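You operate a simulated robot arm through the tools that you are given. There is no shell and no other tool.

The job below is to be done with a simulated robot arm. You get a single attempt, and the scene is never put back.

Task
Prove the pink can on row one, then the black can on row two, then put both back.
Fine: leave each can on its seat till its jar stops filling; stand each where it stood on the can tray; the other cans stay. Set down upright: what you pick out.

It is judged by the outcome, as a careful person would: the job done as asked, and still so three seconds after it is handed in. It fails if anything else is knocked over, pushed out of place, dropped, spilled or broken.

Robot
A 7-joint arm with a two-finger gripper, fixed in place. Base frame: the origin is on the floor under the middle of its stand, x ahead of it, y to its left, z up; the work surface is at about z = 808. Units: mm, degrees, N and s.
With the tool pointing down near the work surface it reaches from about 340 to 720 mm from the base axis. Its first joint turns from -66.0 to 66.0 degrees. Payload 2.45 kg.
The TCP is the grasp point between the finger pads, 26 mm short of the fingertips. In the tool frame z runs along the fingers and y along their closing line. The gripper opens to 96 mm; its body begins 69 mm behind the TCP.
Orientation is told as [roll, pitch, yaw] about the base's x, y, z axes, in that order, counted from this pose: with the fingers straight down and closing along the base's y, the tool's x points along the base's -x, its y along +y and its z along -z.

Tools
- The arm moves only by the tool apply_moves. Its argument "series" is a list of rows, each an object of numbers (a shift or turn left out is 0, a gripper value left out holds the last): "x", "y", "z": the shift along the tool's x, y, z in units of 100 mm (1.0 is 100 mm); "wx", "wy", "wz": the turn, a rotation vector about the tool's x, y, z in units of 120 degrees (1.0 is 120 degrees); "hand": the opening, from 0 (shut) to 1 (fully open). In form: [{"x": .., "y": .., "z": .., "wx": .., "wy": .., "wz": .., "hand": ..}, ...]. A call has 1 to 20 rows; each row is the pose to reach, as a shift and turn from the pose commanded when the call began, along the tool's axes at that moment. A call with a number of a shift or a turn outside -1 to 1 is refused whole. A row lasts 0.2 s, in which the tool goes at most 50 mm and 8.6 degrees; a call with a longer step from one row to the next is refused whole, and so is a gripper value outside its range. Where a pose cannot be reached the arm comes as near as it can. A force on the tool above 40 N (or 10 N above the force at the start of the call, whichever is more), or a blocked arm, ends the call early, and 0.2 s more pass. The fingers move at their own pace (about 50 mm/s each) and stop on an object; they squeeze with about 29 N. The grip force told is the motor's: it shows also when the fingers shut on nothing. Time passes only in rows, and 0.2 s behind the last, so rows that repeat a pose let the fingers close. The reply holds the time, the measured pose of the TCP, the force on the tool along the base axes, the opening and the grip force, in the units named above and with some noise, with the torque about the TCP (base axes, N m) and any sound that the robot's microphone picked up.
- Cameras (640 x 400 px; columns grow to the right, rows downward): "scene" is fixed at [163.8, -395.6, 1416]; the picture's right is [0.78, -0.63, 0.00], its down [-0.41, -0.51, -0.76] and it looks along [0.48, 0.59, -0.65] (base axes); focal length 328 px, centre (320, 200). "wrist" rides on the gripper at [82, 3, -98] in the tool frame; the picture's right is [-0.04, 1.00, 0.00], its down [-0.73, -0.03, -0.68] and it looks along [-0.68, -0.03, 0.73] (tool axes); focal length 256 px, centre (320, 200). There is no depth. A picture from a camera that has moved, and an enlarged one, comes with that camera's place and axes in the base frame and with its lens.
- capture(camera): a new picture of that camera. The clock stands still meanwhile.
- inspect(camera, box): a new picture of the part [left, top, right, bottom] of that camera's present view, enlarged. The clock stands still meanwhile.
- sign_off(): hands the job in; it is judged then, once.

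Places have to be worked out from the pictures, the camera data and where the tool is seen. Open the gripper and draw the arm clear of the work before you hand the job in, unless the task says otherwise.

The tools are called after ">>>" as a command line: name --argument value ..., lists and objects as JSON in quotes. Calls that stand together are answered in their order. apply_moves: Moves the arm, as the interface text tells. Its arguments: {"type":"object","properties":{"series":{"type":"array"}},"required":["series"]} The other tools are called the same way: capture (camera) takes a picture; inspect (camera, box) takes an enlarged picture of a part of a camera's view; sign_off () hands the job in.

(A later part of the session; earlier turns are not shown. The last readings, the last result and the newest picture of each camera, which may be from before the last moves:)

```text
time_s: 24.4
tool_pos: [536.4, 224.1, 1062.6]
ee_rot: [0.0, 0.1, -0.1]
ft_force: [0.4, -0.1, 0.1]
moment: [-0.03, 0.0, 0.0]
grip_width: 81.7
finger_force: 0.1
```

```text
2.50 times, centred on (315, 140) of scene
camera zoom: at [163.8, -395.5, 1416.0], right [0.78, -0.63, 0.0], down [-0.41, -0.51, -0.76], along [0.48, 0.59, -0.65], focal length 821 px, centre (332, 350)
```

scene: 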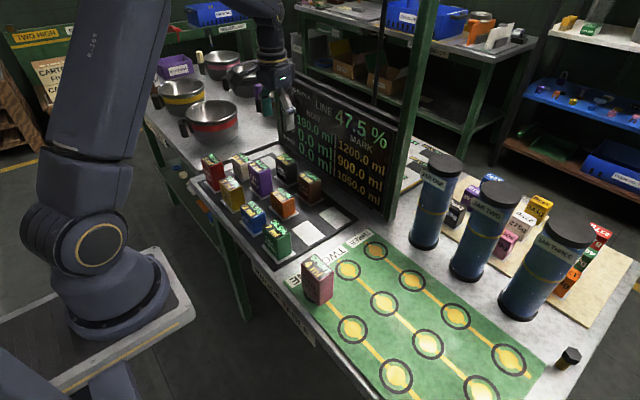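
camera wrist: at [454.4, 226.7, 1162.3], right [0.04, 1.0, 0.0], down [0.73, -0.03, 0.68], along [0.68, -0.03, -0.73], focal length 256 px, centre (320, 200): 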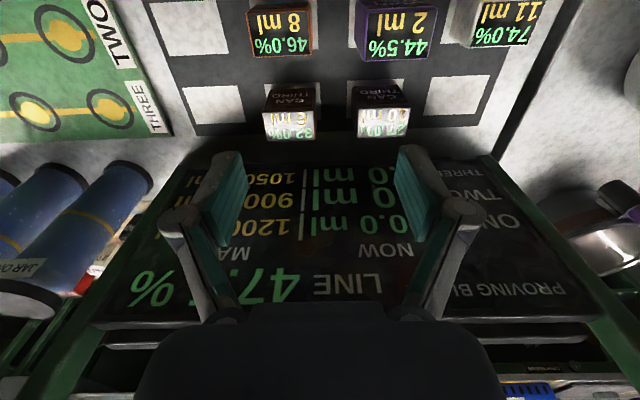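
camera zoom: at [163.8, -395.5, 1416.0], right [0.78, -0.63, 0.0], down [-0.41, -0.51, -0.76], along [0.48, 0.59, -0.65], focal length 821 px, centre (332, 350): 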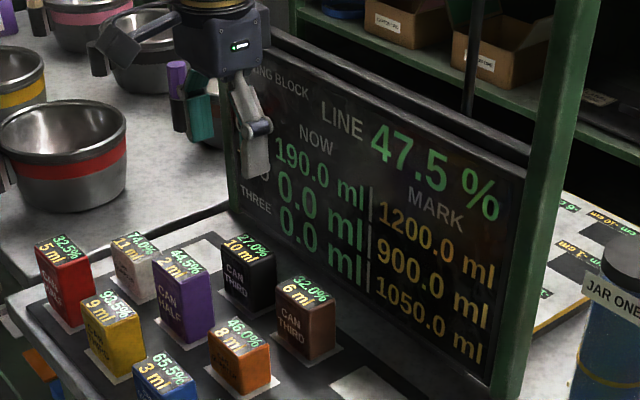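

The black can's top spans about x 580–617, y 266–324 (centre ≈ (598, 295)); the board's foot is at x ≈ 690 or beyond, so the hand clears it. I move over the can and lower 95 mm.

>>> apply_moves --series '[{"x": -0.2, "y": 0.25}, {"x": -0.4, "y": 0.5}, {"x": -0.615, "y": 0.71}, {"x": -0.615, "y": 0.71}, {"x": -0.615, "y": 0.71, "z": 0.25}, {"x": -0.615, "y": 0.71, "z": 0.5}, {"x": -0.615, "y": 0.71, "z": 0.75}, {"x": -0.615, "y": 0.71, "z": 0.95}, {"x": -0.615, "y": 0.71, "z": 0.95}]'

>>> capture --camera "wrist"

>>> inspect --camera "scene" --box '[200, 60, 360, 220]'

```text
time_s: 26.4
tool_pos: [597.7, 294.8, 967.6]
ee_rot: [0.0, -0.1, 0.1]
ft_force: [0.3, 0.0, -0.2]
moment: [-0.01, -0.01, -0.01]
grip_width: 81.7
finger_force: 0.1
```

```text
taken
camera wrist: at [515.9, 297.7, 1066.8], right [0.04, 1.0, 0.0], down [0.73, -0.03, 0.68], along [0.68, -0.03, -0.73], focal length 256 px, centre (320, 200)
```

wrist: 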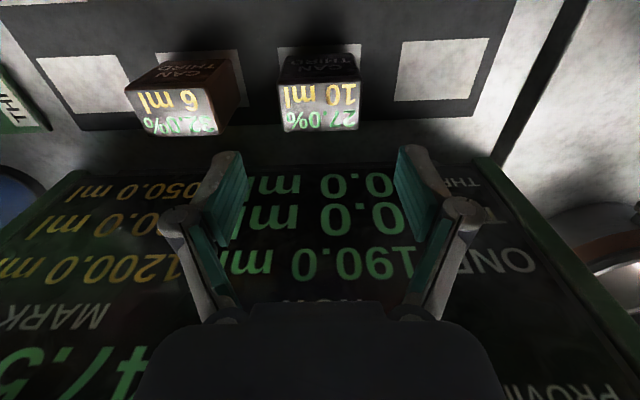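

```text
2.50 times, centred on (280, 140) of scene
camera zoom: at [163.8, -395.6, 1416.0], right [0.78, -0.63, 0.0], down [-0.41, -0.51, -0.76], along [0.48, 0.59, -0.65], focal length 821 px, centre (420, 350)
```

zoom: 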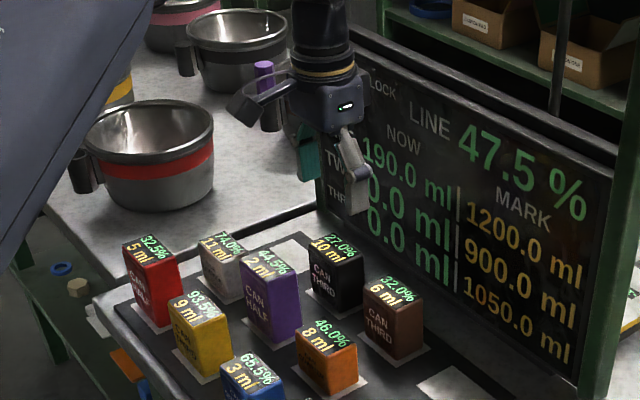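

The gripper is lined up over the black can and clear of the board and purple can. I lower to about z 887 and re-check the sides before going fully around it.

>>> apply_moves --series '[{"z": 0.2}, {"z": 0.4}, {"z": 0.6}, {"z": 0.8}, {"z": 0.8}]'

>>> capture --camera "wrist"

>>> inspect --camera "scene" --box '[220, 90, 350, 220]'

```text
time_s: 27.6
tool_pos: [597.6, 295.6, 887.6]
ee_rot: [0.0, 0.1, 0.1]
ft_force: [-0.4, -0.1, -0.2]
moment: [0.0, 0.01, -0.01]
grip_width: 81.7
finger_force: 0.1
```

```text
taken
camera wrist: at [515.8, 298.1, 986.7], right [0.04, 1.0, 0.0], down [0.73, -0.03, 0.68], along [0.68, -0.03, -0.73], focal length 256 px, centre (320, 200)
```

wrist: 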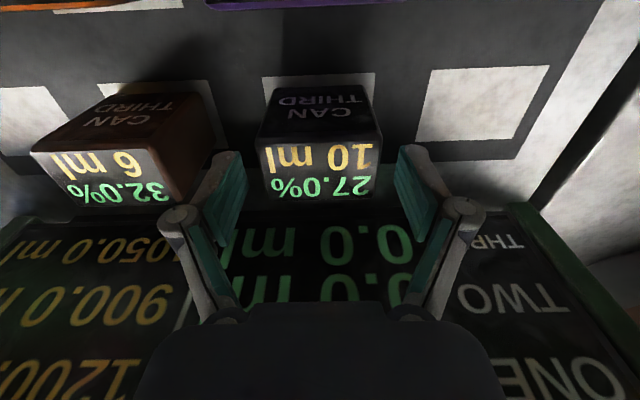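

```text
3.08 times, centred on (285, 155) of scene
camera zoom: at [163.8, -395.6, 1416.0], right [0.78, -0.63, 0.0], down [-0.41, -0.51, -0.76], along [0.48, 0.59, -0.65], focal length 1010 px, centre (428, 338)
```

zoom: 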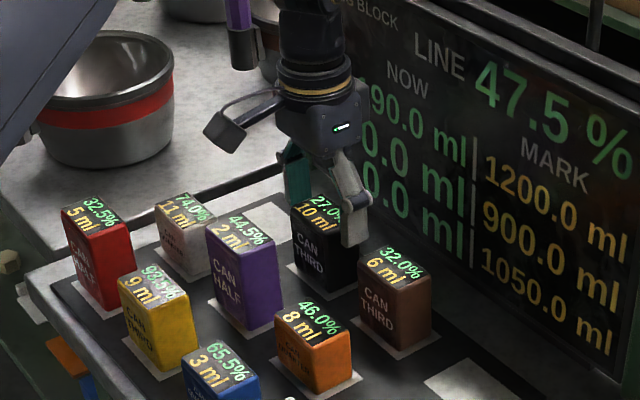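

The can is centred between the fingers with brown clear. I lower 33 mm to z ≈ 855 and close on it.

>>> apply_moves --series '[{"z": 0.12}, {"z": 0.24}, {"z": 0.33}, {"z": 0.33}, {"z": 0.33, "hand": 0.65}, {"z": 0.33, "hand": 0.3}, {"z": 0.33, "hand": 0.0}, {"z": 0.33, "hand": 0.0}, {"z": 0.33, "hand": 0.0}, {"z": 0.33, "hand": 0.0}]'

>>> capture --camera "wrist"

```text
time_s: 29.8
tool_pos: [597.1, 294.3, 854.1]
ee_rot: [0.1, 0.0, 0.0]
ft_force: [0.1, 0.6, 0.4]
moment: [0.07, -0.01, -0.01]
grip_width: 61.7
finger_force: 28.8
```

```text
taken
camera wrist: at [515.7, 297.8, 953.8], right [0.04, 1.0, 0.0], down [0.73, -0.03, 0.68], along [0.68, -0.03, -0.73], focal length 256 px, centre (320, 200)
```

wrist: 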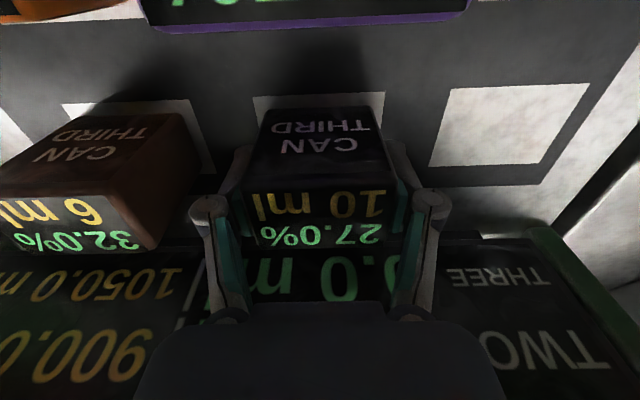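

Gripped at 61.7 mm, 29 N. I lift slowly 20 mm and then on up to clear everything.

>>> apply_moves --series '[{"z": -0.05}, {"z": -0.12}, {"z": -0.2}, {"z": -0.2}, {"z": -0.4}, {"z": -0.6}, {"z": -0.8}, {"z": -1.0}, {"z": -1.0}]'

>>> capture --camera "scene"

>>> capture --camera "wrist"

```text
time_s: 31.8
tool_pos: [598.2, 295.6, 955.6]
ee_rot: [0.0, -0.1, 0.2]
ft_force: [0.1, -0.8, -2.7]
moment: [0.04, -0.02, 0.0]
grip_width: 61.5
finger_force: 29.1
```

```text
taken
```

scene: 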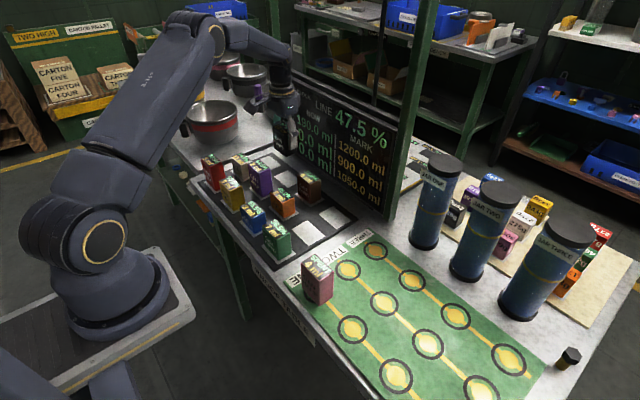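

```text
taken
camera wrist: at [516.5, 298.2, 1054.4], right [0.04, 1.0, 0.0], down [0.73, -0.03, 0.68], along [0.68, -0.03, -0.73], focal length 256 px, centre (320, 200)
```

wrist: 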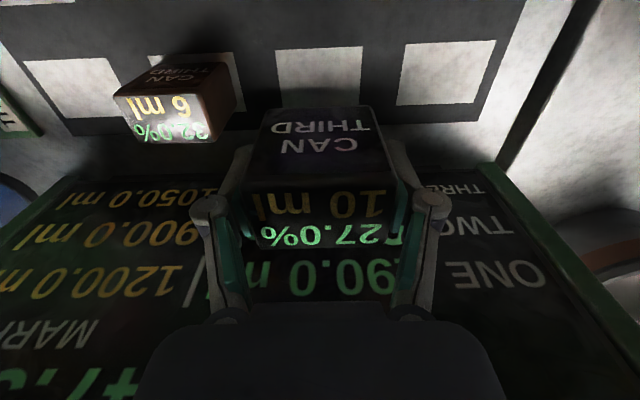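

Black is held and clear; the scene shows all other cans standing. I raise 60 mm more and carry it toward row TWO in stages.

>>> apply_moves --series '[{"z": -0.3}, {"z": -0.6}, {"z": -0.6, "x": 0.1, "y": -0.2}, {"z": -0.6, "x": 0.2, "y": -0.5}, {"z": -0.6, "x": 0.35, "y": -0.8}, {"z": -0.6, "x": 0.45, "y": -1.0}, {"z": -0.6, "x": 0.45, "y": -1.0}]'

>>> apply_moves --series '[{"x": 0.1, "y": -0.33}, {"x": 0.2, "y": -0.66}, {"x": 0.3, "y": -1.0}, {"x": 0.3, "y": -1.0}]'

>>> apply_moves --series '[{"x": 0.05, "y": -0.33}, {"x": 0.1, "y": -0.66}, {"x": 0.15, "y": -1.0}, {"x": 0.15, "y": -1.0}]'

>>> capture --camera "wrist"

>>> capture --camera "scene"

```text
time_s: 33.4
tool_pos: [552.0, 194.0, 1015.1]
ee_rot: [0.0, 0.0, 0.0]
ft_force: [0.6, 0.4, -2.8]
moment: [-0.02, 0.05, 0.01]
grip_width: 61.6
finger_force: 28.9
```

```text
time_s: 34.4
tool_pos: [523.0, 94.3, 1016.5]
ee_rot: [0.0, 0.0, 0.1]
ft_force: [-0.7, -0.8, -2.0]
moment: [-0.01, 0.02, 0.0]
grip_width: 61.7
finger_force: 28.8
```

```text
time_s: 35.4
tool_pos: [507.9, -4.6, 1015.6]
ee_rot: [0.1, 0.0, 0.0]
ft_force: [0.3, -1.0, -1.6]
moment: [0.0, -0.02, 0.01]
grip_width: 61.5
finger_force: 29.0
```

```text
taken
camera wrist: at [426.4, -1.8, 1114.6], right [0.04, 1.0, 0.0], down [0.73, -0.03, 0.68], along [0.68, -0.03, -0.73], focal length 256 px, centre (320, 200)
```

wrist: 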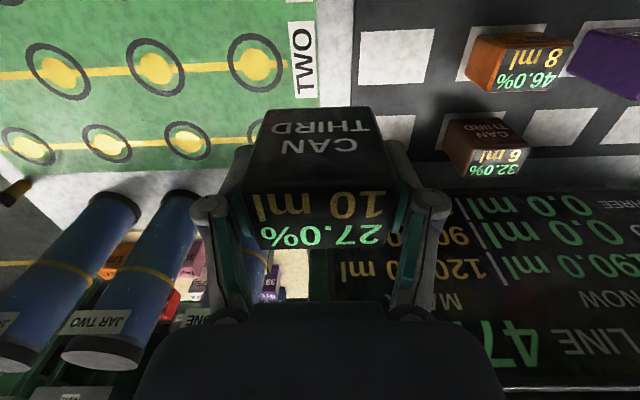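

```text
taken
```

scene: 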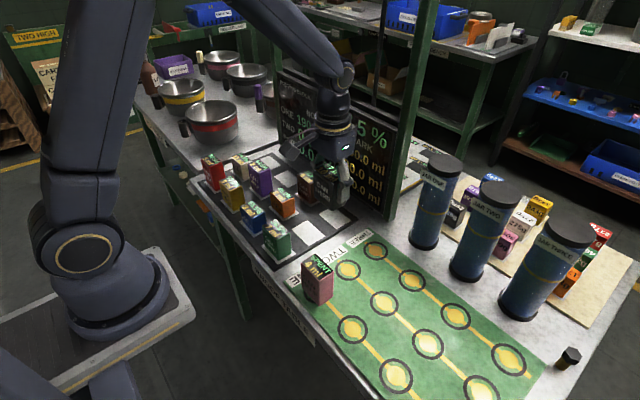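

Seat one of row TWO is at about (507, -76). I move over it and lower 95 mm.

>>> apply_moves --series '[{"x": 0.007, "y": -0.35}, {"x": 0.007, "y": -0.712}, {"x": 0.007, "y": -0.712}, {"x": 0.007, "y": -0.712, "z": 0.25}, {"x": 0.007, "y": -0.712, "z": 0.5}, {"x": 0.007, "y": -0.712, "z": 0.75}, {"x": 0.007, "y": -0.712, "z": 0.95}, {"x": 0.007, "y": -0.712, "z": 0.95}]'

>>> capture --camera "wrist"

>>> inspect --camera "scene" --box '[270, 170, 430, 320]'

```text
time_s: 37.2
tool_pos: [506.4, -76.7, 919.8]
ee_rot: [0.1, -0.1, 0.1]
ft_force: [0.2, -0.1, -2.4]
moment: [0.01, 0.0, -0.01]
grip_width: 61.5
finger_force: 29.2
```

```text
taken
camera wrist: at [425.6, -73.9, 1018.7], right [0.04, 1.0, 0.0], down [0.73, -0.03, 0.68], along [0.68, -0.03, -0.73], focal length 256 px, centre (320, 200)
```

wrist: 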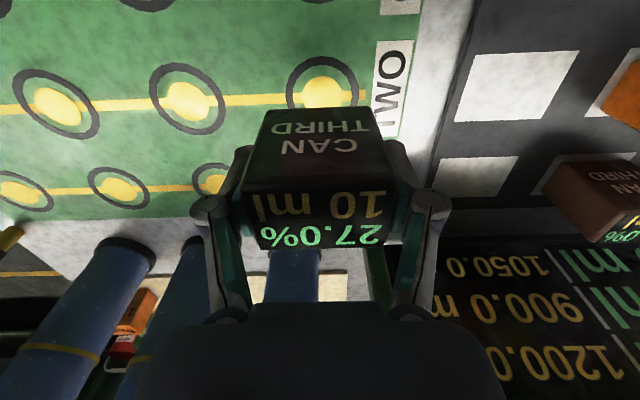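

```text
2.67 times, centred on (350, 245) of scene
camera zoom: at [163.8, -395.6, 1416.0], right [0.78, -0.63, 0.0], down [-0.41, -0.51, -0.76], along [0.48, 0.59, -0.65], focal length 876 px, centre (240, 80)
```

zoom: 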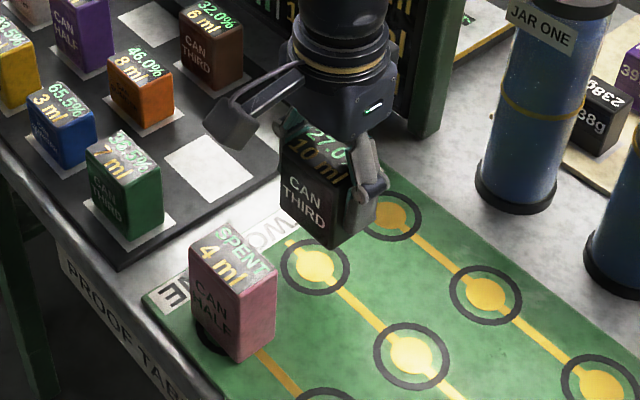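

The black can is above the seat and the pink can stands untouched beside it. I lower 45 mm and check the camera body's clearance over pink.

>>> apply_moves --series '[{"z": 0.15}, {"z": 0.3}, {"z": 0.45}, {"z": 0.45}]'

>>> inspect --camera "scene" --box '[290, 190, 410, 310]'

```text
time_s: 38.2
tool_pos: [507.5, -76.2, 875.0]
ee_rot: [0.0, 0.0, 0.0]
ft_force: [-0.8, 0.4, -2.7]
moment: [-0.02, -0.01, -0.01]
grip_width: 61.8
finger_force: 29.2
```

```text
3.33 times, centred on (350, 250) of scene
camera zoom: at [163.8, -395.6, 1416.0], right [0.78, -0.63, 0.0], down [-0.41, -0.51, -0.76], along [0.48, 0.59, -0.65], focal length 1094 px, centre (220, 33)
```

zoom: 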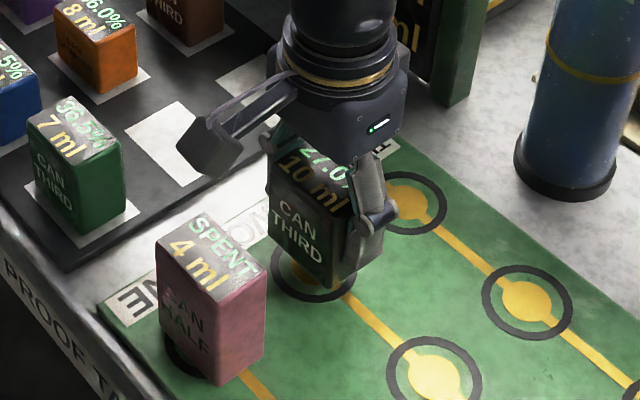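

The camera body stays tens of millimetres above the pink can. I lower another 16 mm gently.

>>> apply_moves --series '[{"z": 0.06}, {"z": 0.11}, {"z": 0.16}, {"z": 0.16}]'

>>> inspect --camera "scene" --box '[300, 210, 400, 300]'

```text
time_s: 39.2
tool_pos: [506.8, -76.3, 858.3]
ee_rot: [-0.1, 0.0, 0.0]
ft_force: [-0.2, -0.9, -2.5]
moment: [0.02, -0.01, 0.01]
grip_width: 61.8
finger_force: 28.9
```

```text
4.44 times, centred on (350, 255) of scene
camera zoom: at [163.8, -395.6, 1416.0], right [0.78, -0.63, 0.0], down [-0.41, -0.51, -0.76], along [0.48, 0.59, -0.65], focal length 1459 px, centre (187, -44)
```

zoom: 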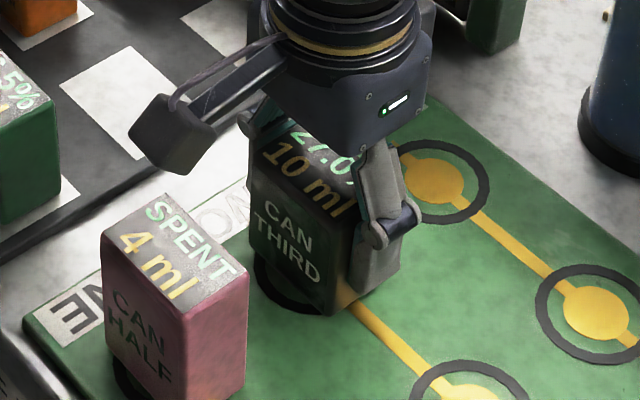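

About 4 mm remain by the earlier height reference. I lower in half-millimetre rows and watch the force.

>>> apply_moves --series '[{"z": 0.01}, {"z": 0.02}, {"z": 0.03}, {"z": 0.03}]'

```text
time_s: 40.2
tool_pos: [507.6, -75.8, 856.4]
ee_rot: [0.1, 0.0, 0.1]
ft_force: [-1.3, 0.6, -2.4]
moment: [-0.01, 0.01, 0.01]
grip_width: 61.3
finger_force: 28.7
```

No contact yet at z ≈ 856 (force -2.4 N). I go on in half-millimetre rows.

>>> apply_moves --series '[{"z": 0.005}, {"z": 0.01}, {"z": 0.015}, {"z": 0.015}]'

```text
time_s: 41.2
tool_pos: [507.2, -75.9, 854.2]
ee_rot: [-0.1, 0.0, 0.0]
ft_force: [-1.7, 0.7, 3.5]
moment: [0.17, 0.05, 0.0]
grip_width: 61.5
finger_force: 29.4
```

The force has turned to +3.5 N at z 854.2, so the can is standing on the mat. I open the fingers.

>>> apply_moves --series '[{"hand": 0.66}, {"hand": 0.7}, {"hand": 0.78}, {"hand": 0.85}, {"hand": 0.85}]'

>>> capture --camera "wrist"

>>> inspect --camera "scene" --box '[300, 210, 400, 300]'

```text
time_s: 42.4
tool_pos: [507.6, -76.8, 854.7]
ee_rot: [-0.1, -0.1, 0.0]
ft_force: [-0.1, 0.1, 0.3]
moment: [-0.01, 0.02, 0.0]
grip_width: 81.5
finger_force: 0.0
```

```text
taken
camera wrist: at [425.7, -73.7, 953.6], right [0.04, 1.0, 0.0], down [0.73, -0.03, 0.68], along [0.68, -0.03, -0.73], focal length 256 px, centre (320, 200)
```

wrist: 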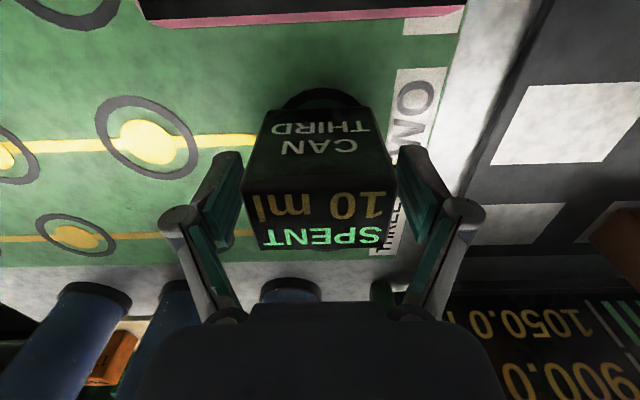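

```text
4.44 times, centred on (350, 255) of scene
camera zoom: at [163.8, -395.6, 1416.0], right [0.78, -0.63, 0.0], down [-0.41, -0.51, -0.76], along [0.48, 0.59, -0.65], focal length 1459 px, centre (187, -44)
```

zoom: 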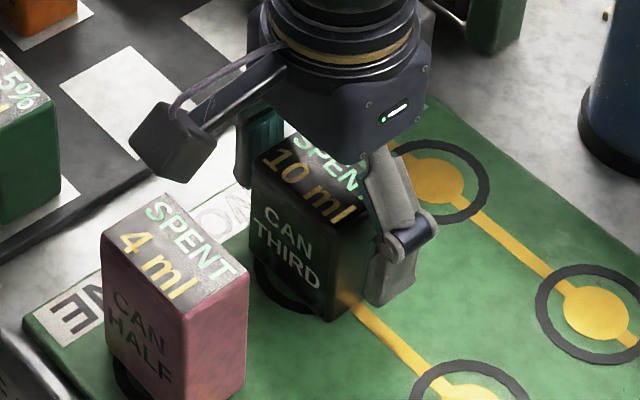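

The black can now also reads SPENT and stands upright on its seat. I rise straight up 100 mm and then move to look at the board.

>>> apply_moves --series '[{"z": -0.15}, {"z": -0.35}, {"z": -0.6}, {"z": -0.85}, {"z": -1.0}, {"z": -1.0}]'

>>> apply_moves --series '[{"z": -0.4}, {"z": -0.8, "y": 0.2}, {"z": -1.0, "y": 0.5, "x": 0.2}, {"z": -1.0, "y": 0.8, "x": 0.4}, {"z": -1.0, "y": 1.0, "x": 0.6}, {"z": -1.0, "y": 1.0, "x": 0.8}]'

>>> capture --camera "wrist"

>>> capture --camera "scene"

```text
time_s: 43.8
tool_pos: [507.7, -76.3, 954.2]
ee_rot: [-0.1, -0.1, 0.0]
ft_force: [0.1, -0.2, 0.0]
moment: [0.02, -0.01, -0.04]
grip_width: 81.4
finger_force: 0.1
```

```text
time_s: 45.2
tool_pos: [426.5, 23.3, 1052.8]
ee_rot: [0.0, 0.0, 0.0]
ft_force: [-0.6, 0.0, 0.0]
moment: [0.0, 0.0, 0.02]
grip_width: 81.4
finger_force: 0.0
```

```text
taken
camera wrist: at [344.4, 26.8, 1153.9], right [0.04, 1.0, 0.0], down [0.73, -0.03, 0.68], along [0.68, -0.03, -0.73], focal length 256 px, centre (320, 200)
```

wrist: 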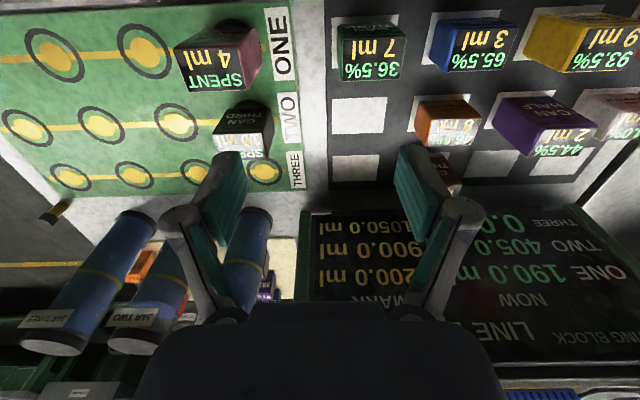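

```text
taken
```

scene: 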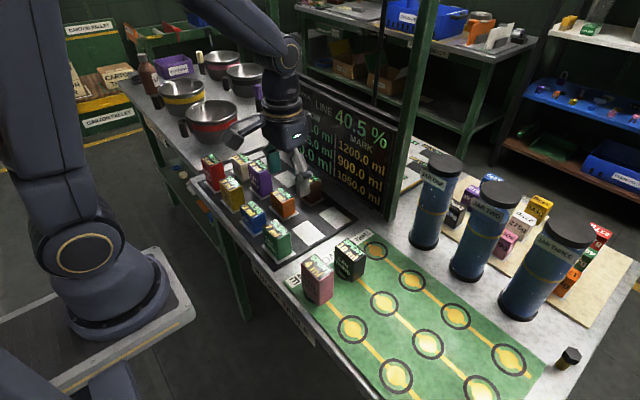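

LINE is 40.5 % and row TWO reads 405.0 ml (= 40.5 × 10). I wait and check again that it has stopped.

>>> apply_moves --series '[{"z": 0}, {"z": 0}, {"z": 0}, {"z": 0}, {"z": 0}, {"z": 0}, {"z": 0}, {"z": 0}, {"z": 0}, {"z": 0}, {"z": 0}, {"z": 0}, {"z": 0}]'

>>> inspect --camera "wrist" --box '[430, 180, 640, 330]'

>>> inspect --camera "wrist" --box '[150, 0, 430, 200]'

>>> inspect --camera "scene" --box '[280, 220, 400, 320]'

```text
time_s: 48.0
tool_pos: [425.2, 23.4, 1054.7]
ee_rot: [0.0, 0.1, 0.0]
ft_force: [0.1, -0.1, 0.8]
moment: [-0.01, 0.03, -0.01]
grip_width: 81.7
finger_force: 0.0
```

```text
2.67 times, centred on (535, 255) of wrist
camera zoom: at [344.7, 26.6, 1153.8], right [0.04, 1.0, 0.0], down [0.73, -0.03, 0.68], along [0.68, -0.03, -0.73], focal length 683 px, centre (-253, 53)
```

zoom: 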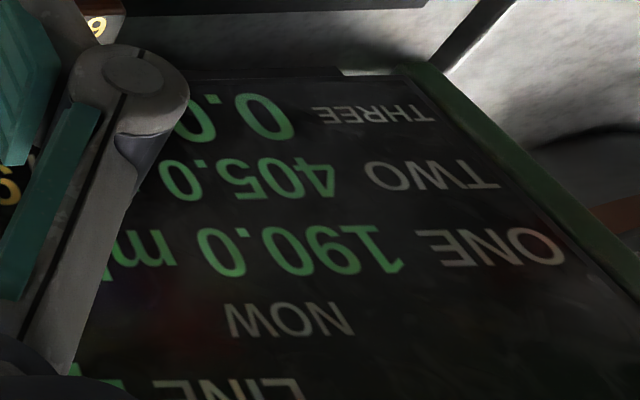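

```text
2.00 times, centred on (290, 100) of wrist
camera zoom: at [344.7, 26.6, 1153.8], right [0.04, 1.0, 0.0], down [0.73, -0.03, 0.68], along [0.68, -0.03, -0.73], focal length 512 px, centre (380, 400)
```

zoom: 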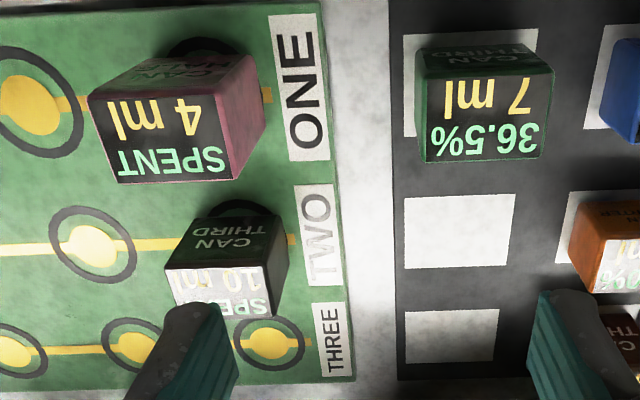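

```text
4.00 times, centred on (340, 270) of scene
camera zoom: at [163.8, -395.6, 1416.0], right [0.78, -0.63, 0.0], down [-0.41, -0.51, -0.76], along [0.48, 0.59, -0.65], focal length 1313 px, centre (240, -80)
```

zoom: 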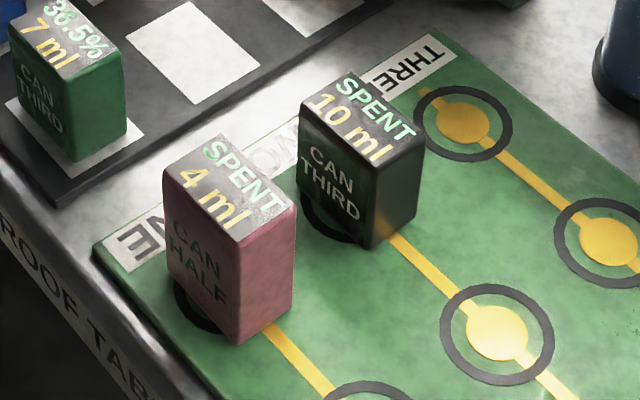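

Both jars have stopped (ONE 190.0 ml, TWO 405.0 ml). Now I put the cans back, pink first: I go above it and lower around it on the same track I left by.

>>> apply_moves --series '[{"x": 0.03, "y": -0.33}, {"x": 0.07, "y": -0.66}, {"x": 0.108, "y": -0.998}, {"x": 0.108, "y": -0.998}, {"x": 0.108, "y": -0.998, "z": 0.3}, {"x": 0.108, "y": -0.998, "z": 0.6}, {"x": 0.108, "y": -0.998, "z": 0.9}, {"x": 0.108, "y": -0.998, "z": 0.9}]'

>>> capture --camera "wrist"

>>> inspect --camera "scene" --box '[270, 190, 400, 310]'

```text
time_s: 49.8
tool_pos: [415.7, -77.2, 963.6]
ee_rot: [0.0, -0.1, -0.1]
ft_force: [0.3, -0.6, 0.0]
moment: [0.02, -0.02, 0.01]
grip_width: 81.8
finger_force: 0.1
```

```text
taken
camera wrist: at [334.7, -73.6, 1063.1], right [0.04, 1.0, 0.0], down [0.73, -0.03, 0.68], along [0.68, -0.03, -0.73], focal length 256 px, centre (320, 200)
```

wrist: 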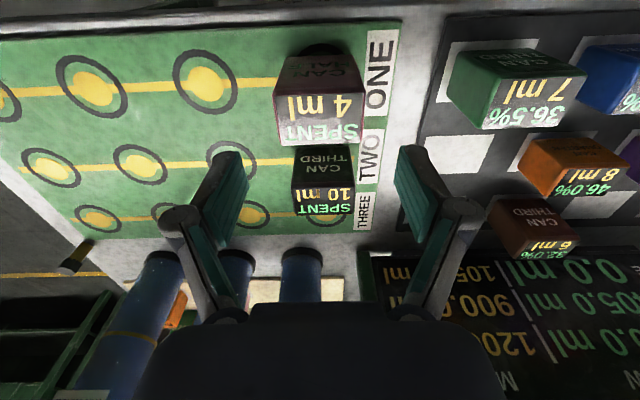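

```text
3.33 times, centred on (335, 250) of scene
camera zoom: at [163.8, -395.6, 1416.0], right [0.78, -0.63, 0.0], down [-0.41, -0.51, -0.76], along [0.48, 0.59, -0.65], focal length 1094 px, centre (270, 33)
```

zoom: 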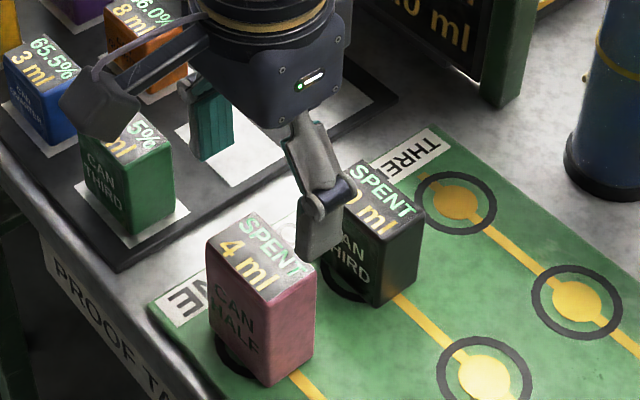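

The view of pink matches the one when I left it, so I am aligned. I lower 100 mm around it.

>>> apply_moves --series '[{"z": 0.2}, {"z": 0.4}, {"z": 0.6}, {"z": 0.75}, {"z": 0.9}, {"z": 1.0}, {"z": 1.0}]'

>>> capture --camera "wrist"

```text
time_s: 51.4
tool_pos: [417.8, -75.7, 863.7]
ee_rot: [0.1, 0.0, 0.0]
ft_force: [0.3, 0.3, -0.3]
moment: [0.0, -0.03, -0.03]
grip_width: 81.6
finger_force: 0.0
```

```text
taken
camera wrist: at [335.7, -73.6, 963.0], right [0.04, 1.0, 0.0], down [0.73, -0.03, 0.68], along [0.68, -0.03, -0.73], focal length 256 px, centre (320, 200)
```

wrist: 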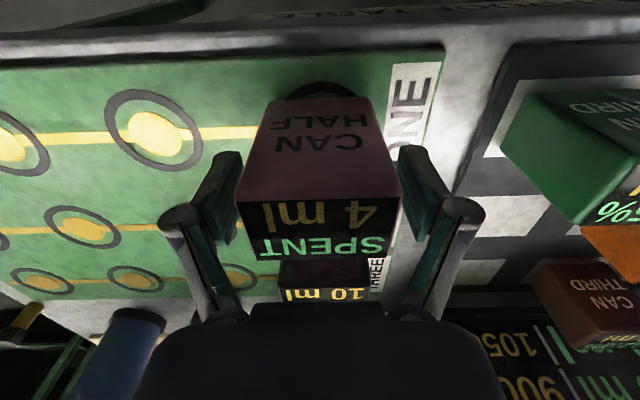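

Pink is centred between the pads again. I go down the last 1.5 mm and close.

>>> apply_moves --series '[{"z": 0.015}, {"z": 0.015, "hand": 0.65}, {"z": 0.015, "hand": 0.3}, {"z": 0.015, "hand": 0.0}, {"z": 0.015, "hand": 0.0}, {"z": 0.015, "hand": 0.0}, {"z": 0.015, "hand": 0.0}]'

```text
time_s: 53.0
tool_pos: [417.0, -76.9, 863.2]
ee_rot: [0.0, -0.1, 0.0]
ft_force: [0.3, -0.9, 0.0]
moment: [-0.01, -0.04, 0.02]
grip_width: 61.8
finger_force: 28.6
```

Gripped at 61.8 mm. I lift it straight up 100 mm, slowly at first.

>>> apply_moves --series '[{"z": -0.05}, {"z": -0.12}, {"z": -0.2}, {"z": -0.4}, {"z": -0.6}, {"z": -0.8}, {"z": -1.0}, {"z": -1.0}]'

>>> apply_moves --series '[{"z": -0.2}, {"z": -0.2, "x": -0.15, "y": 0.25}, {"z": -0.2, "x": -0.3, "y": 0.5}, {"z": -0.2, "x": -0.45, "y": 0.75}, {"z": -0.2, "x": -0.45, "y": 0.75}]'

>>> apply_moves --series '[{"x": -0.15, "y": 0.25}, {"x": -0.3, "y": 0.5}, {"x": -0.465, "y": 0.755}, {"x": -0.465, "y": 0.755}]'

>>> capture --camera "wrist"

>>> capture --camera "scene"

```text
time_s: 54.8
tool_pos: [415.8, -77.4, 963.1]
ee_rot: [0.0, 0.0, 0.0]
ft_force: [0.2, -0.8, -2.9]
moment: [0.0, -0.01, 0.04]
grip_width: 61.5
finger_force: 28.7
```

```text
time_s: 56.0
tool_pos: [460.2, -1.3, 983.4]
ee_rot: [0.0, 0.0, 0.0]
ft_force: [-0.5, -0.4, -2.8]
moment: [-0.03, -0.01, -0.01]
grip_width: 61.4
finger_force: 28.8
```

```text
time_s: 57.0
tool_pos: [508.4, 74.4, 982.7]
ee_rot: [0.0, 0.0, 0.1]
ft_force: [0.6, -0.5, -2.7]
moment: [0.03, -0.04, 0.02]
grip_width: 61.8
finger_force: 28.8
```

```text
taken
camera wrist: at [426.7, 77.7, 1082.2], right [0.04, 1.0, 0.0], down [0.73, -0.03, 0.68], along [0.68, -0.03, -0.73], focal length 256 px, centre (320, 200)
```

wrist: 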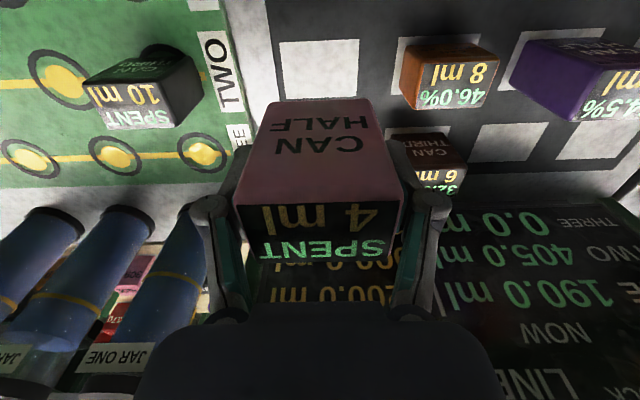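

```text
taken
```

scene: 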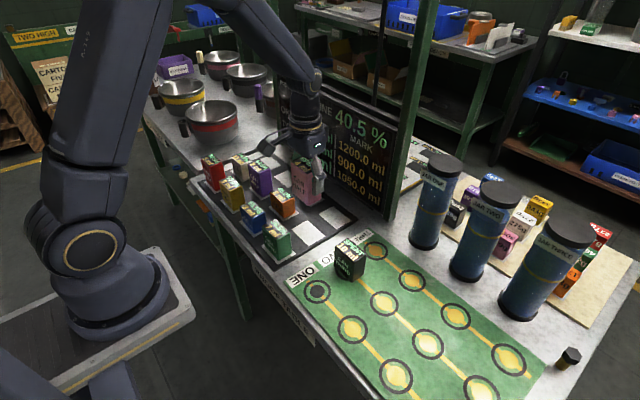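

Pink hangs above its own white square at the front of its column (the middle row, nearest the mat). I lower 98 mm.

>>> apply_moves --series '[{"z": 0.25}, {"z": 0.5}, {"z": 0.75}, {"z": 0.9}, {"z": 0.98}, {"z": 0.98}]'

>>> capture --camera "wrist"

>>> inspect --camera "scene" --box '[230, 140, 350, 260]'

```text
time_s: 58.4
tool_pos: [507.9, 73.7, 884.8]
ee_rot: [0.1, 0.0, 0.0]
ft_force: [-0.3, 0.5, -2.0]
moment: [-0.02, -0.03, -0.01]
grip_width: 61.7
finger_force: 29.3
```

```text
taken
camera wrist: at [426.5, 76.6, 984.3], right [0.04, 1.0, 0.0], down [0.73, -0.03, 0.68], along [0.68, -0.03, -0.73], focal length 256 px, centre (320, 200)
```

wrist: 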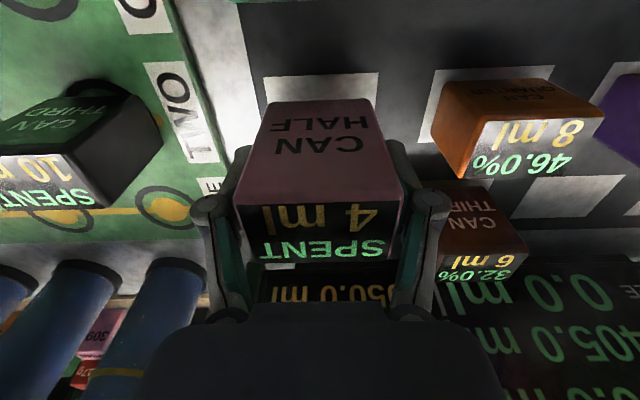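

```text
3.33 times, centred on (290, 200) of scene
camera zoom: at [163.8, -395.6, 1416.0], right [0.78, -0.63, 0.0], down [-0.41, -0.51, -0.76], along [0.48, 0.59, -0.65], focal length 1094 px, centre (420, 200)
```

zoom: 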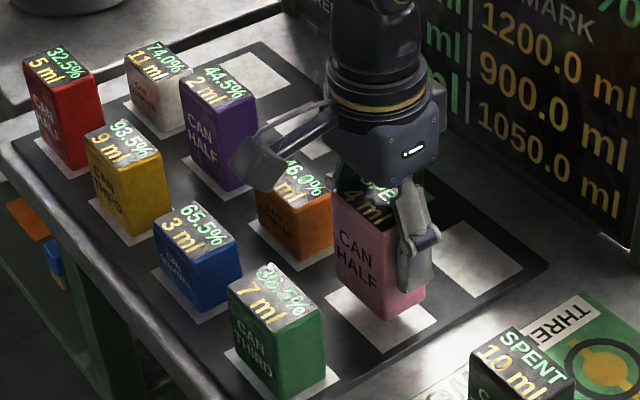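

The view matches the one just after I picked it up, so it is over the same spot. I lower 18 mm gently.

>>> apply_moves --series '[{"z": 0.06}, {"z": 0.12}, {"z": 0.16}, {"z": 0.18}, {"z": 0.18}]'

```text
time_s: 59.6
tool_pos: [508.3, 74.4, 865.8]
ee_rot: [-0.1, 0.0, 0.0]
ft_force: [-0.6, -0.1, -3.1]
moment: [-0.03, -0.02, 0.0]
grip_width: 61.7
finger_force: 28.9
```

Still free-hanging at -3 N, z 865.8, with about 3 mm to go. I continue in half-millimetre rows.

>>> apply_moves --series '[{"z": 0.01}, {"z": 0.018}, {"z": 0.025}, {"z": 0.025}]'

```text
time_s: 60.6
tool_pos: [508.5, 74.6, 863.7]
ee_rot: [0.0, 0.0, 0.1]
ft_force: [0.1, 1.0, -2.8]
moment: [0.0, 0.01, 0.0]
grip_width: 61.6
finger_force: 29.2
```

No contact yet (-2.8 N at z ≈ 864). I lower another 1.5 mm in half-millimetre rows.

>>> apply_moves --series '[{"z": 0.005}, {"z": 0.01}, {"z": 0.015}, {"z": 0.015}]'

```text
time_s: 61.6
tool_pos: [508.5, 74.8, 863.3]
ee_rot: [0.0, 0.0, 0.1]
ft_force: [0.4, -0.1, -3.4]
moment: [0.02, -0.01, 0.02]
grip_width: 61.6
finger_force: 29.8
```

Still hanging at -3.4 N. I lower one more millimetre in small rows.

>>> apply_moves --series '[{"z": 0.005}, {"z": 0.01}, {"z": 0.01}]'

```text
time_s: 62.4
tool_pos: [508.0, 74.2, 861.4]
ee_rot: [0.0, 0.1, 0.0]
ft_force: [-6.0, 1.0, 19.2]
moment: [0.01, 0.23, -0.05]
grip_width: 61.6
finger_force: 29.1
```

Contact now at +19 N. I ease off 0.6 mm so that it just rests, then check.

>>> apply_moves --series '[{"z": -0.006}, {"z": -0.006}]'

>>> inspect --camera "scene" --box '[260, 160, 350, 260]'

```text
time_s: 63.0
tool_pos: [508.3, 74.8, 862.2]
ee_rot: [0.0, -0.1, 0.1]
ft_force: [-3.5, 2.1, 13.4]
moment: [0.08, 0.08, 0.03]
grip_width: 61.8
finger_force: 29.2
```

```text
4.00 times, centred on (305, 210) of scene
camera zoom: at [163.5, -395.6, 1416.0], right [0.78, -0.63, 0.0], down [-0.41, -0.51, -0.76], along [0.48, 0.59, -0.65], focal length 1313 px, centre (380, 160)
```

zoom: 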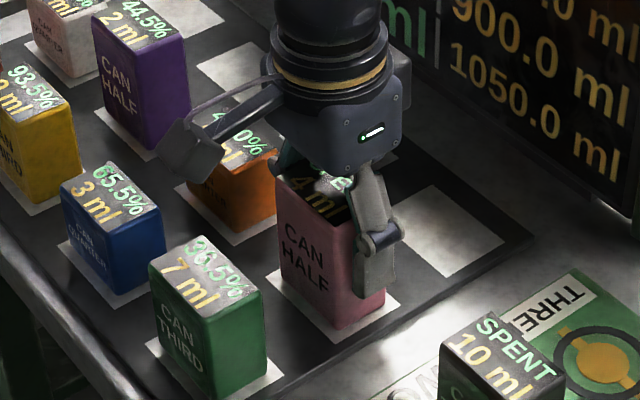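

Pink stands on its square with a light press left (13 N). I ease 0.4 mm more and open the fingers.

>>> apply_moves --series '[{"z": -0.004}, {"z": -0.004}, {"z": -0.004, "hand": 0.66}, {"z": -0.004, "hand": 0.7}, {"z": -0.004, "hand": 0.78}, {"z": -0.004, "hand": 0.85}, {"z": -0.004, "hand": 0.85}]'

>>> capture --camera "wrist"

```text
time_s: 64.6
tool_pos: [509.0, 73.9, 861.9]
ee_rot: [0.0, 0.0, 0.0]
ft_force: [0.3, 0.8, -0.5]
moment: [-0.01, -0.03, -0.04]
grip_width: 81.8
finger_force: 0.1
```

```text
taken
camera wrist: at [426.6, 76.8, 961.7], right [0.04, 1.0, 0.0], down [0.73, -0.03, 0.68], along [0.68, -0.03, -0.73], focal length 256 px, centre (320, 200)
```

wrist: 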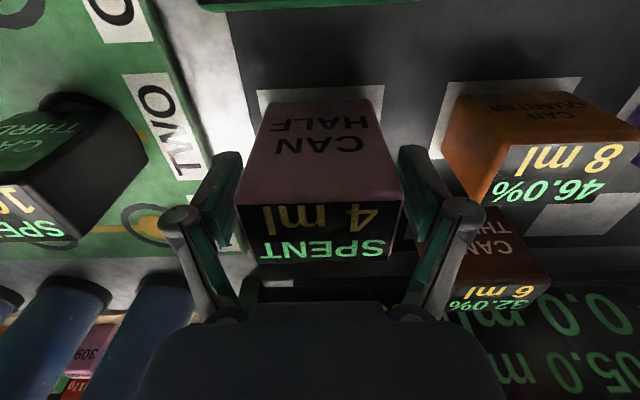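

Pink is back on its square, upright, with the fingers clear. I rise and go over to the black can on row TWO.

>>> apply_moves --series '[{"z": -0.15}, {"z": -0.35}, {"z": -0.6}, {"z": -0.85}, {"z": -1.0}, {"z": -1.0}]'

>>> apply_moves --series '[{"z": -0.3, "y": -0.2}, {"z": -0.4, "y": -0.5}, {"z": -0.4, "y": -0.8}, {"z": -0.4, "y": -1.0}, {"z": -0.4, "y": -1.0}]'

>>> apply_moves --series '[{"y": -0.25, "x": 0.004}, {"y": -0.507, "x": 0.007}, {"y": -0.507, "x": 0.007}, {"y": -0.507, "x": 0.007, "z": 0.2}, {"y": -0.507, "x": 0.007, "z": 0.4}, {"y": -0.507, "x": 0.007, "z": 0.5}, {"y": -0.507, "x": 0.007, "z": 0.5}]'

>>> capture --camera "wrist"

>>> capture --camera "scene"

```text
time_s: 66.0
tool_pos: [508.8, 75.8, 962.7]
ee_rot: [0.0, 0.0, 0.0]
ft_force: [0.1, -0.2, -0.9]
moment: [0.01, -0.02, 0.01]
grip_width: 81.5
finger_force: 0.0
```

```text
time_s: 67.2
tool_pos: [508.5, -26.8, 1001.3]
ee_rot: [0.0, 0.0, 0.0]
ft_force: [-0.1, 0.1, 0.0]
moment: [0.02, -0.04, -0.01]
grip_width: 81.5
finger_force: 0.0
```

```text
time_s: 68.8
tool_pos: [505.8, -76.2, 951.4]
ee_rot: [0.0, 0.0, 0.0]
ft_force: [0.0, 0.3, 0.3]
moment: [0.02, 0.0, 0.0]
grip_width: 81.5
finger_force: 0.1
```

```text
taken
camera wrist: at [425.0, -73.8, 1051.9], right [0.04, 1.0, 0.0], down [0.73, -0.03, 0.68], along [0.68, -0.03, -0.73], focal length 256 px, centre (320, 200)
```

wrist: 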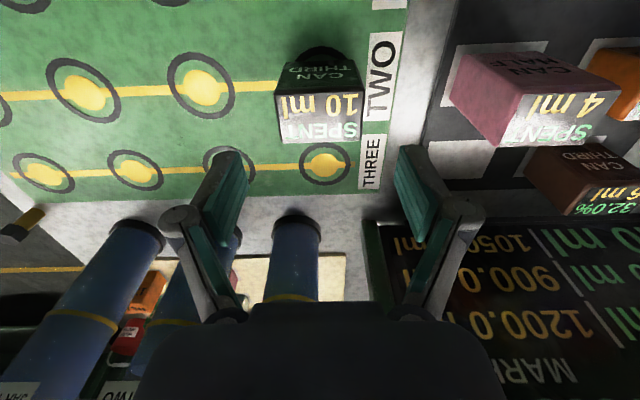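

```text
taken
```

scene: 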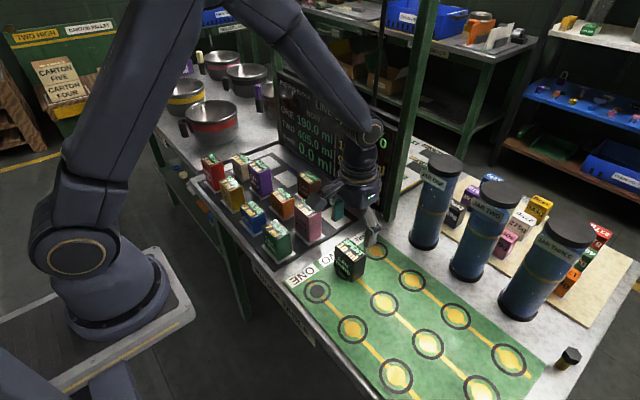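

Pink stands on its square and the gripper is over the black can. I lower 98.5 mm around it.

>>> apply_moves --series '[{"z": 0.2}, {"z": 0.4}, {"z": 0.6}, {"z": 0.75}, {"z": 0.9}, {"z": 0.985}, {"z": 0.985}]'

>>> capture --camera "wrist"

```text
time_s: 70.4
tool_pos: [508.4, -75.6, 854.0]
ee_rot: [0.0, 0.0, 0.1]
ft_force: [0.8, 0.4, -0.1]
moment: [0.03, 0.02, 0.0]
grip_width: 81.8
finger_force: 0.1
```

```text
taken
camera wrist: at [425.8, -73.6, 953.2], right [0.04, 1.0, 0.0], down [0.73, -0.03, 0.68], along [0.68, -0.03, -0.73], focal length 256 px, centre (320, 200)
```

wrist: 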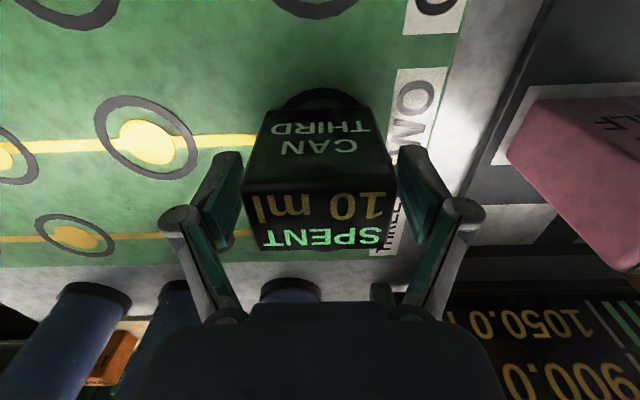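

The black can is centred between the pads exactly as I left it. I close on it.

>>> apply_moves --series '[{"hand": 0.65}, {"hand": 0.3}, {"hand": 0.0}, {"hand": 0.0}, {"hand": 0.0}, {"hand": 0.0}]'

>>> apply_moves --series '[{"z": -0.05}, {"z": -0.12}, {"z": -0.2}, {"z": -0.4}, {"z": -0.6}, {"z": -0.8}, {"z": -1.0}, {"z": -1.0}]'

>>> capture --camera "scene"

```text
time_s: 71.8
tool_pos: [506.3, -76.5, 853.5]
ee_rot: [-0.1, -0.1, 0.0]
ft_force: [-0.4, -1.1, 0.6]
moment: [-0.03, 0.01, 0.02]
grip_width: 61.7
finger_force: 29.1
```

```text
time_s: 73.6
tool_pos: [506.3, -76.7, 953.7]
ee_rot: [0.0, 0.0, 0.0]
ft_force: [0.0, 0.2, -2.3]
moment: [0.03, -0.01, 0.01]
grip_width: 61.7
finger_force: 29.5
```

```text
taken
```

scene: 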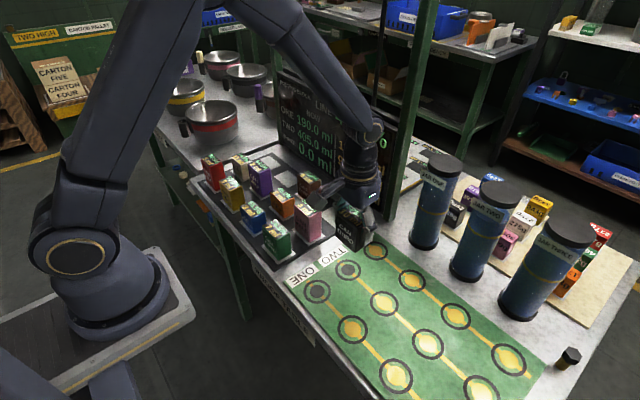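

The black can is lifted cleanly. I raise it further and retrace the path to its square in the back row.

>>> apply_moves --series '[{"z": -0.3}, {"z": -0.6}, {"z": -0.6, "x": -0.004, "y": 0.35}, {"z": -0.6, "x": -0.007, "y": 0.712}, {"z": -0.6, "x": -0.007, "y": 0.712}]'

>>> apply_moves --series '[{"x": -0.05, "y": 0.33}, {"x": -0.1, "y": 0.66}, {"x": -0.15, "y": 1.0}, {"x": -0.15, "y": 1.0}]'

>>> apply_moves --series '[{"x": -0.1, "y": 0.33}, {"x": -0.2, "y": 0.66}, {"x": -0.3, "y": 1.0}, {"x": -0.3, "y": 1.0}]'

>>> apply_moves --series '[{"x": -0.12, "y": 0.28}, {"x": -0.25, "y": 0.56}, {"x": -0.36, "y": 0.8}, {"x": -0.45, "y": 1.0}, {"x": -0.45, "y": 1.0}]'

>>> capture --camera "wrist"

>>> capture --camera "scene"

```text
time_s: 74.8
tool_pos: [507.9, -4.7, 1012.8]
ee_rot: [0.0, 0.1, 0.0]
ft_force: [-0.4, -0.2, -2.2]
moment: [0.04, -0.01, 0.01]
grip_width: 61.8
finger_force: 28.7
```

```text
time_s: 75.8
tool_pos: [524.3, 94.4, 1012.8]
ee_rot: [0.1, 0.1, 0.1]
ft_force: [0.3, -0.8, -2.6]
moment: [0.0, -0.02, 0.03]
grip_width: 61.7
finger_force: 28.8
```

```text
time_s: 76.8
tool_pos: [553.2, 195.1, 1014.3]
ee_rot: [0.1, 0.1, 0.0]
ft_force: [0.6, -0.9, -2.6]
moment: [-0.01, -0.01, -0.02]
grip_width: 61.2
finger_force: 28.8
```

```text
time_s: 78.0
tool_pos: [596.6, 293.8, 1013.3]
ee_rot: [0.0, 0.0, 0.0]
ft_force: [0.3, 0.0, -2.3]
moment: [-0.03, -0.01, 0.01]
grip_width: 61.8
finger_force: 29.3
```

```text
taken
camera wrist: at [515.6, 297.5, 1114.0], right [0.04, 1.0, 0.0], down [0.73, -0.03, 0.68], along [0.68, -0.03, -0.73], focal length 256 px, centre (320, 200)
```

wrist: 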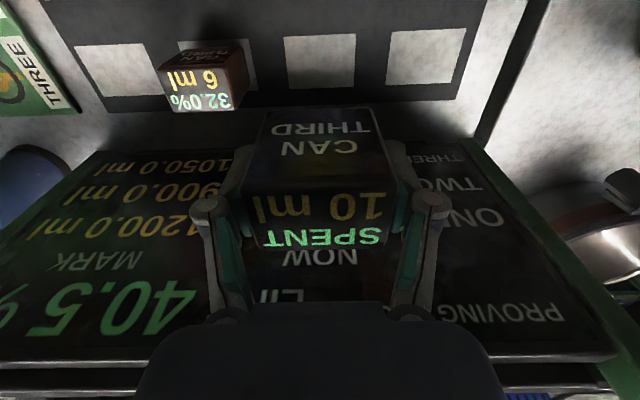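

```text
taken
```

scene: 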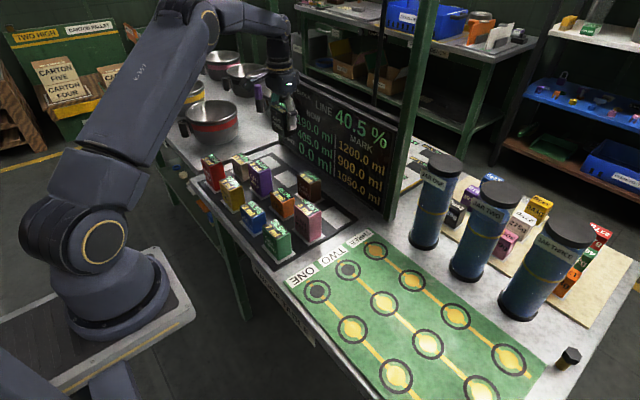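

The can is back above its own square beside brown. I lower 100 mm, then 40 mm more.

>>> apply_moves --series '[{"z": 0.25}, {"z": 0.5}, {"z": 0.75}, {"z": 1.0}, {"z": 1.0}]'

>>> apply_moves --series '[{"z": 0.12}, {"z": 0.24}, {"z": 0.34}, {"z": 0.4}, {"z": 0.4}]'

>>> capture --camera "wrist"

>>> inspect --camera "scene" --box '[230, 110, 350, 230]'

```text
time_s: 79.2
tool_pos: [598.1, 295.0, 913.5]
ee_rot: [-0.1, -0.1, 0.0]
ft_force: [-0.5, -0.6, -2.2]
moment: [0.03, 0.0, -0.03]
grip_width: 61.7
finger_force: 28.5
```

```text
time_s: 80.4
tool_pos: [598.0, 294.8, 873.1]
ee_rot: [0.0, 0.0, 0.0]
ft_force: [0.8, -0.6, -2.4]
moment: [0.01, -0.01, 0.02]
grip_width: 61.7
finger_force: 29.2
```

```text
taken
camera wrist: at [516.5, 297.9, 973.0], right [0.04, 1.0, 0.0], down [0.73, -0.03, 0.68], along [0.68, -0.03, -0.73], focal length 256 px, centre (320, 200)
```

wrist: 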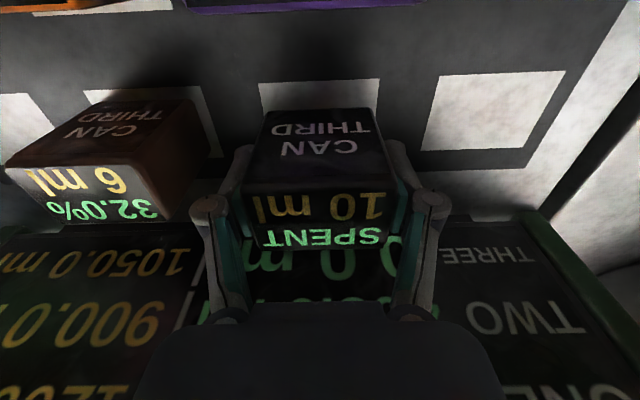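

```text
3.33 times, centred on (290, 170) of scene
camera zoom: at [163.8, -395.5, 1416.0], right [0.78, -0.63, 0.0], down [-0.41, -0.51, -0.76], along [0.48, 0.59, -0.65], focal length 1094 px, centre (420, 300)
```

zoom: 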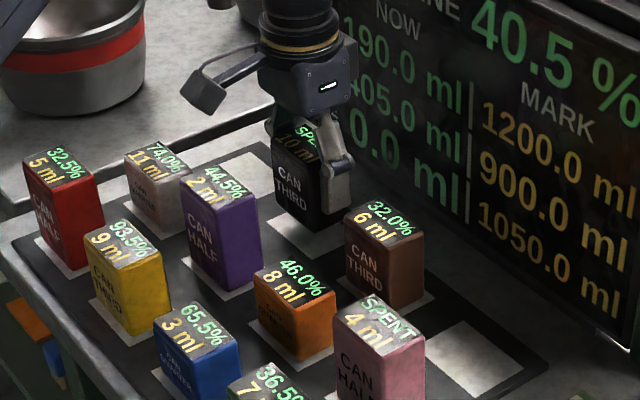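

The black can is centred over its square, about 20 mm up. I lower 16 mm gently.

>>> apply_moves --series '[{"z": 0.05}, {"z": 0.1}, {"z": 0.14}, {"z": 0.16}, {"z": 0.16}]'

```text
time_s: 81.6
tool_pos: [597.3, 293.8, 857.3]
ee_rot: [0.1, -0.1, 0.0]
ft_force: [-0.8, 0.4, -2.2]
moment: [0.01, 0.03, -0.02]
grip_width: 61.4
finger_force: 29.3
```

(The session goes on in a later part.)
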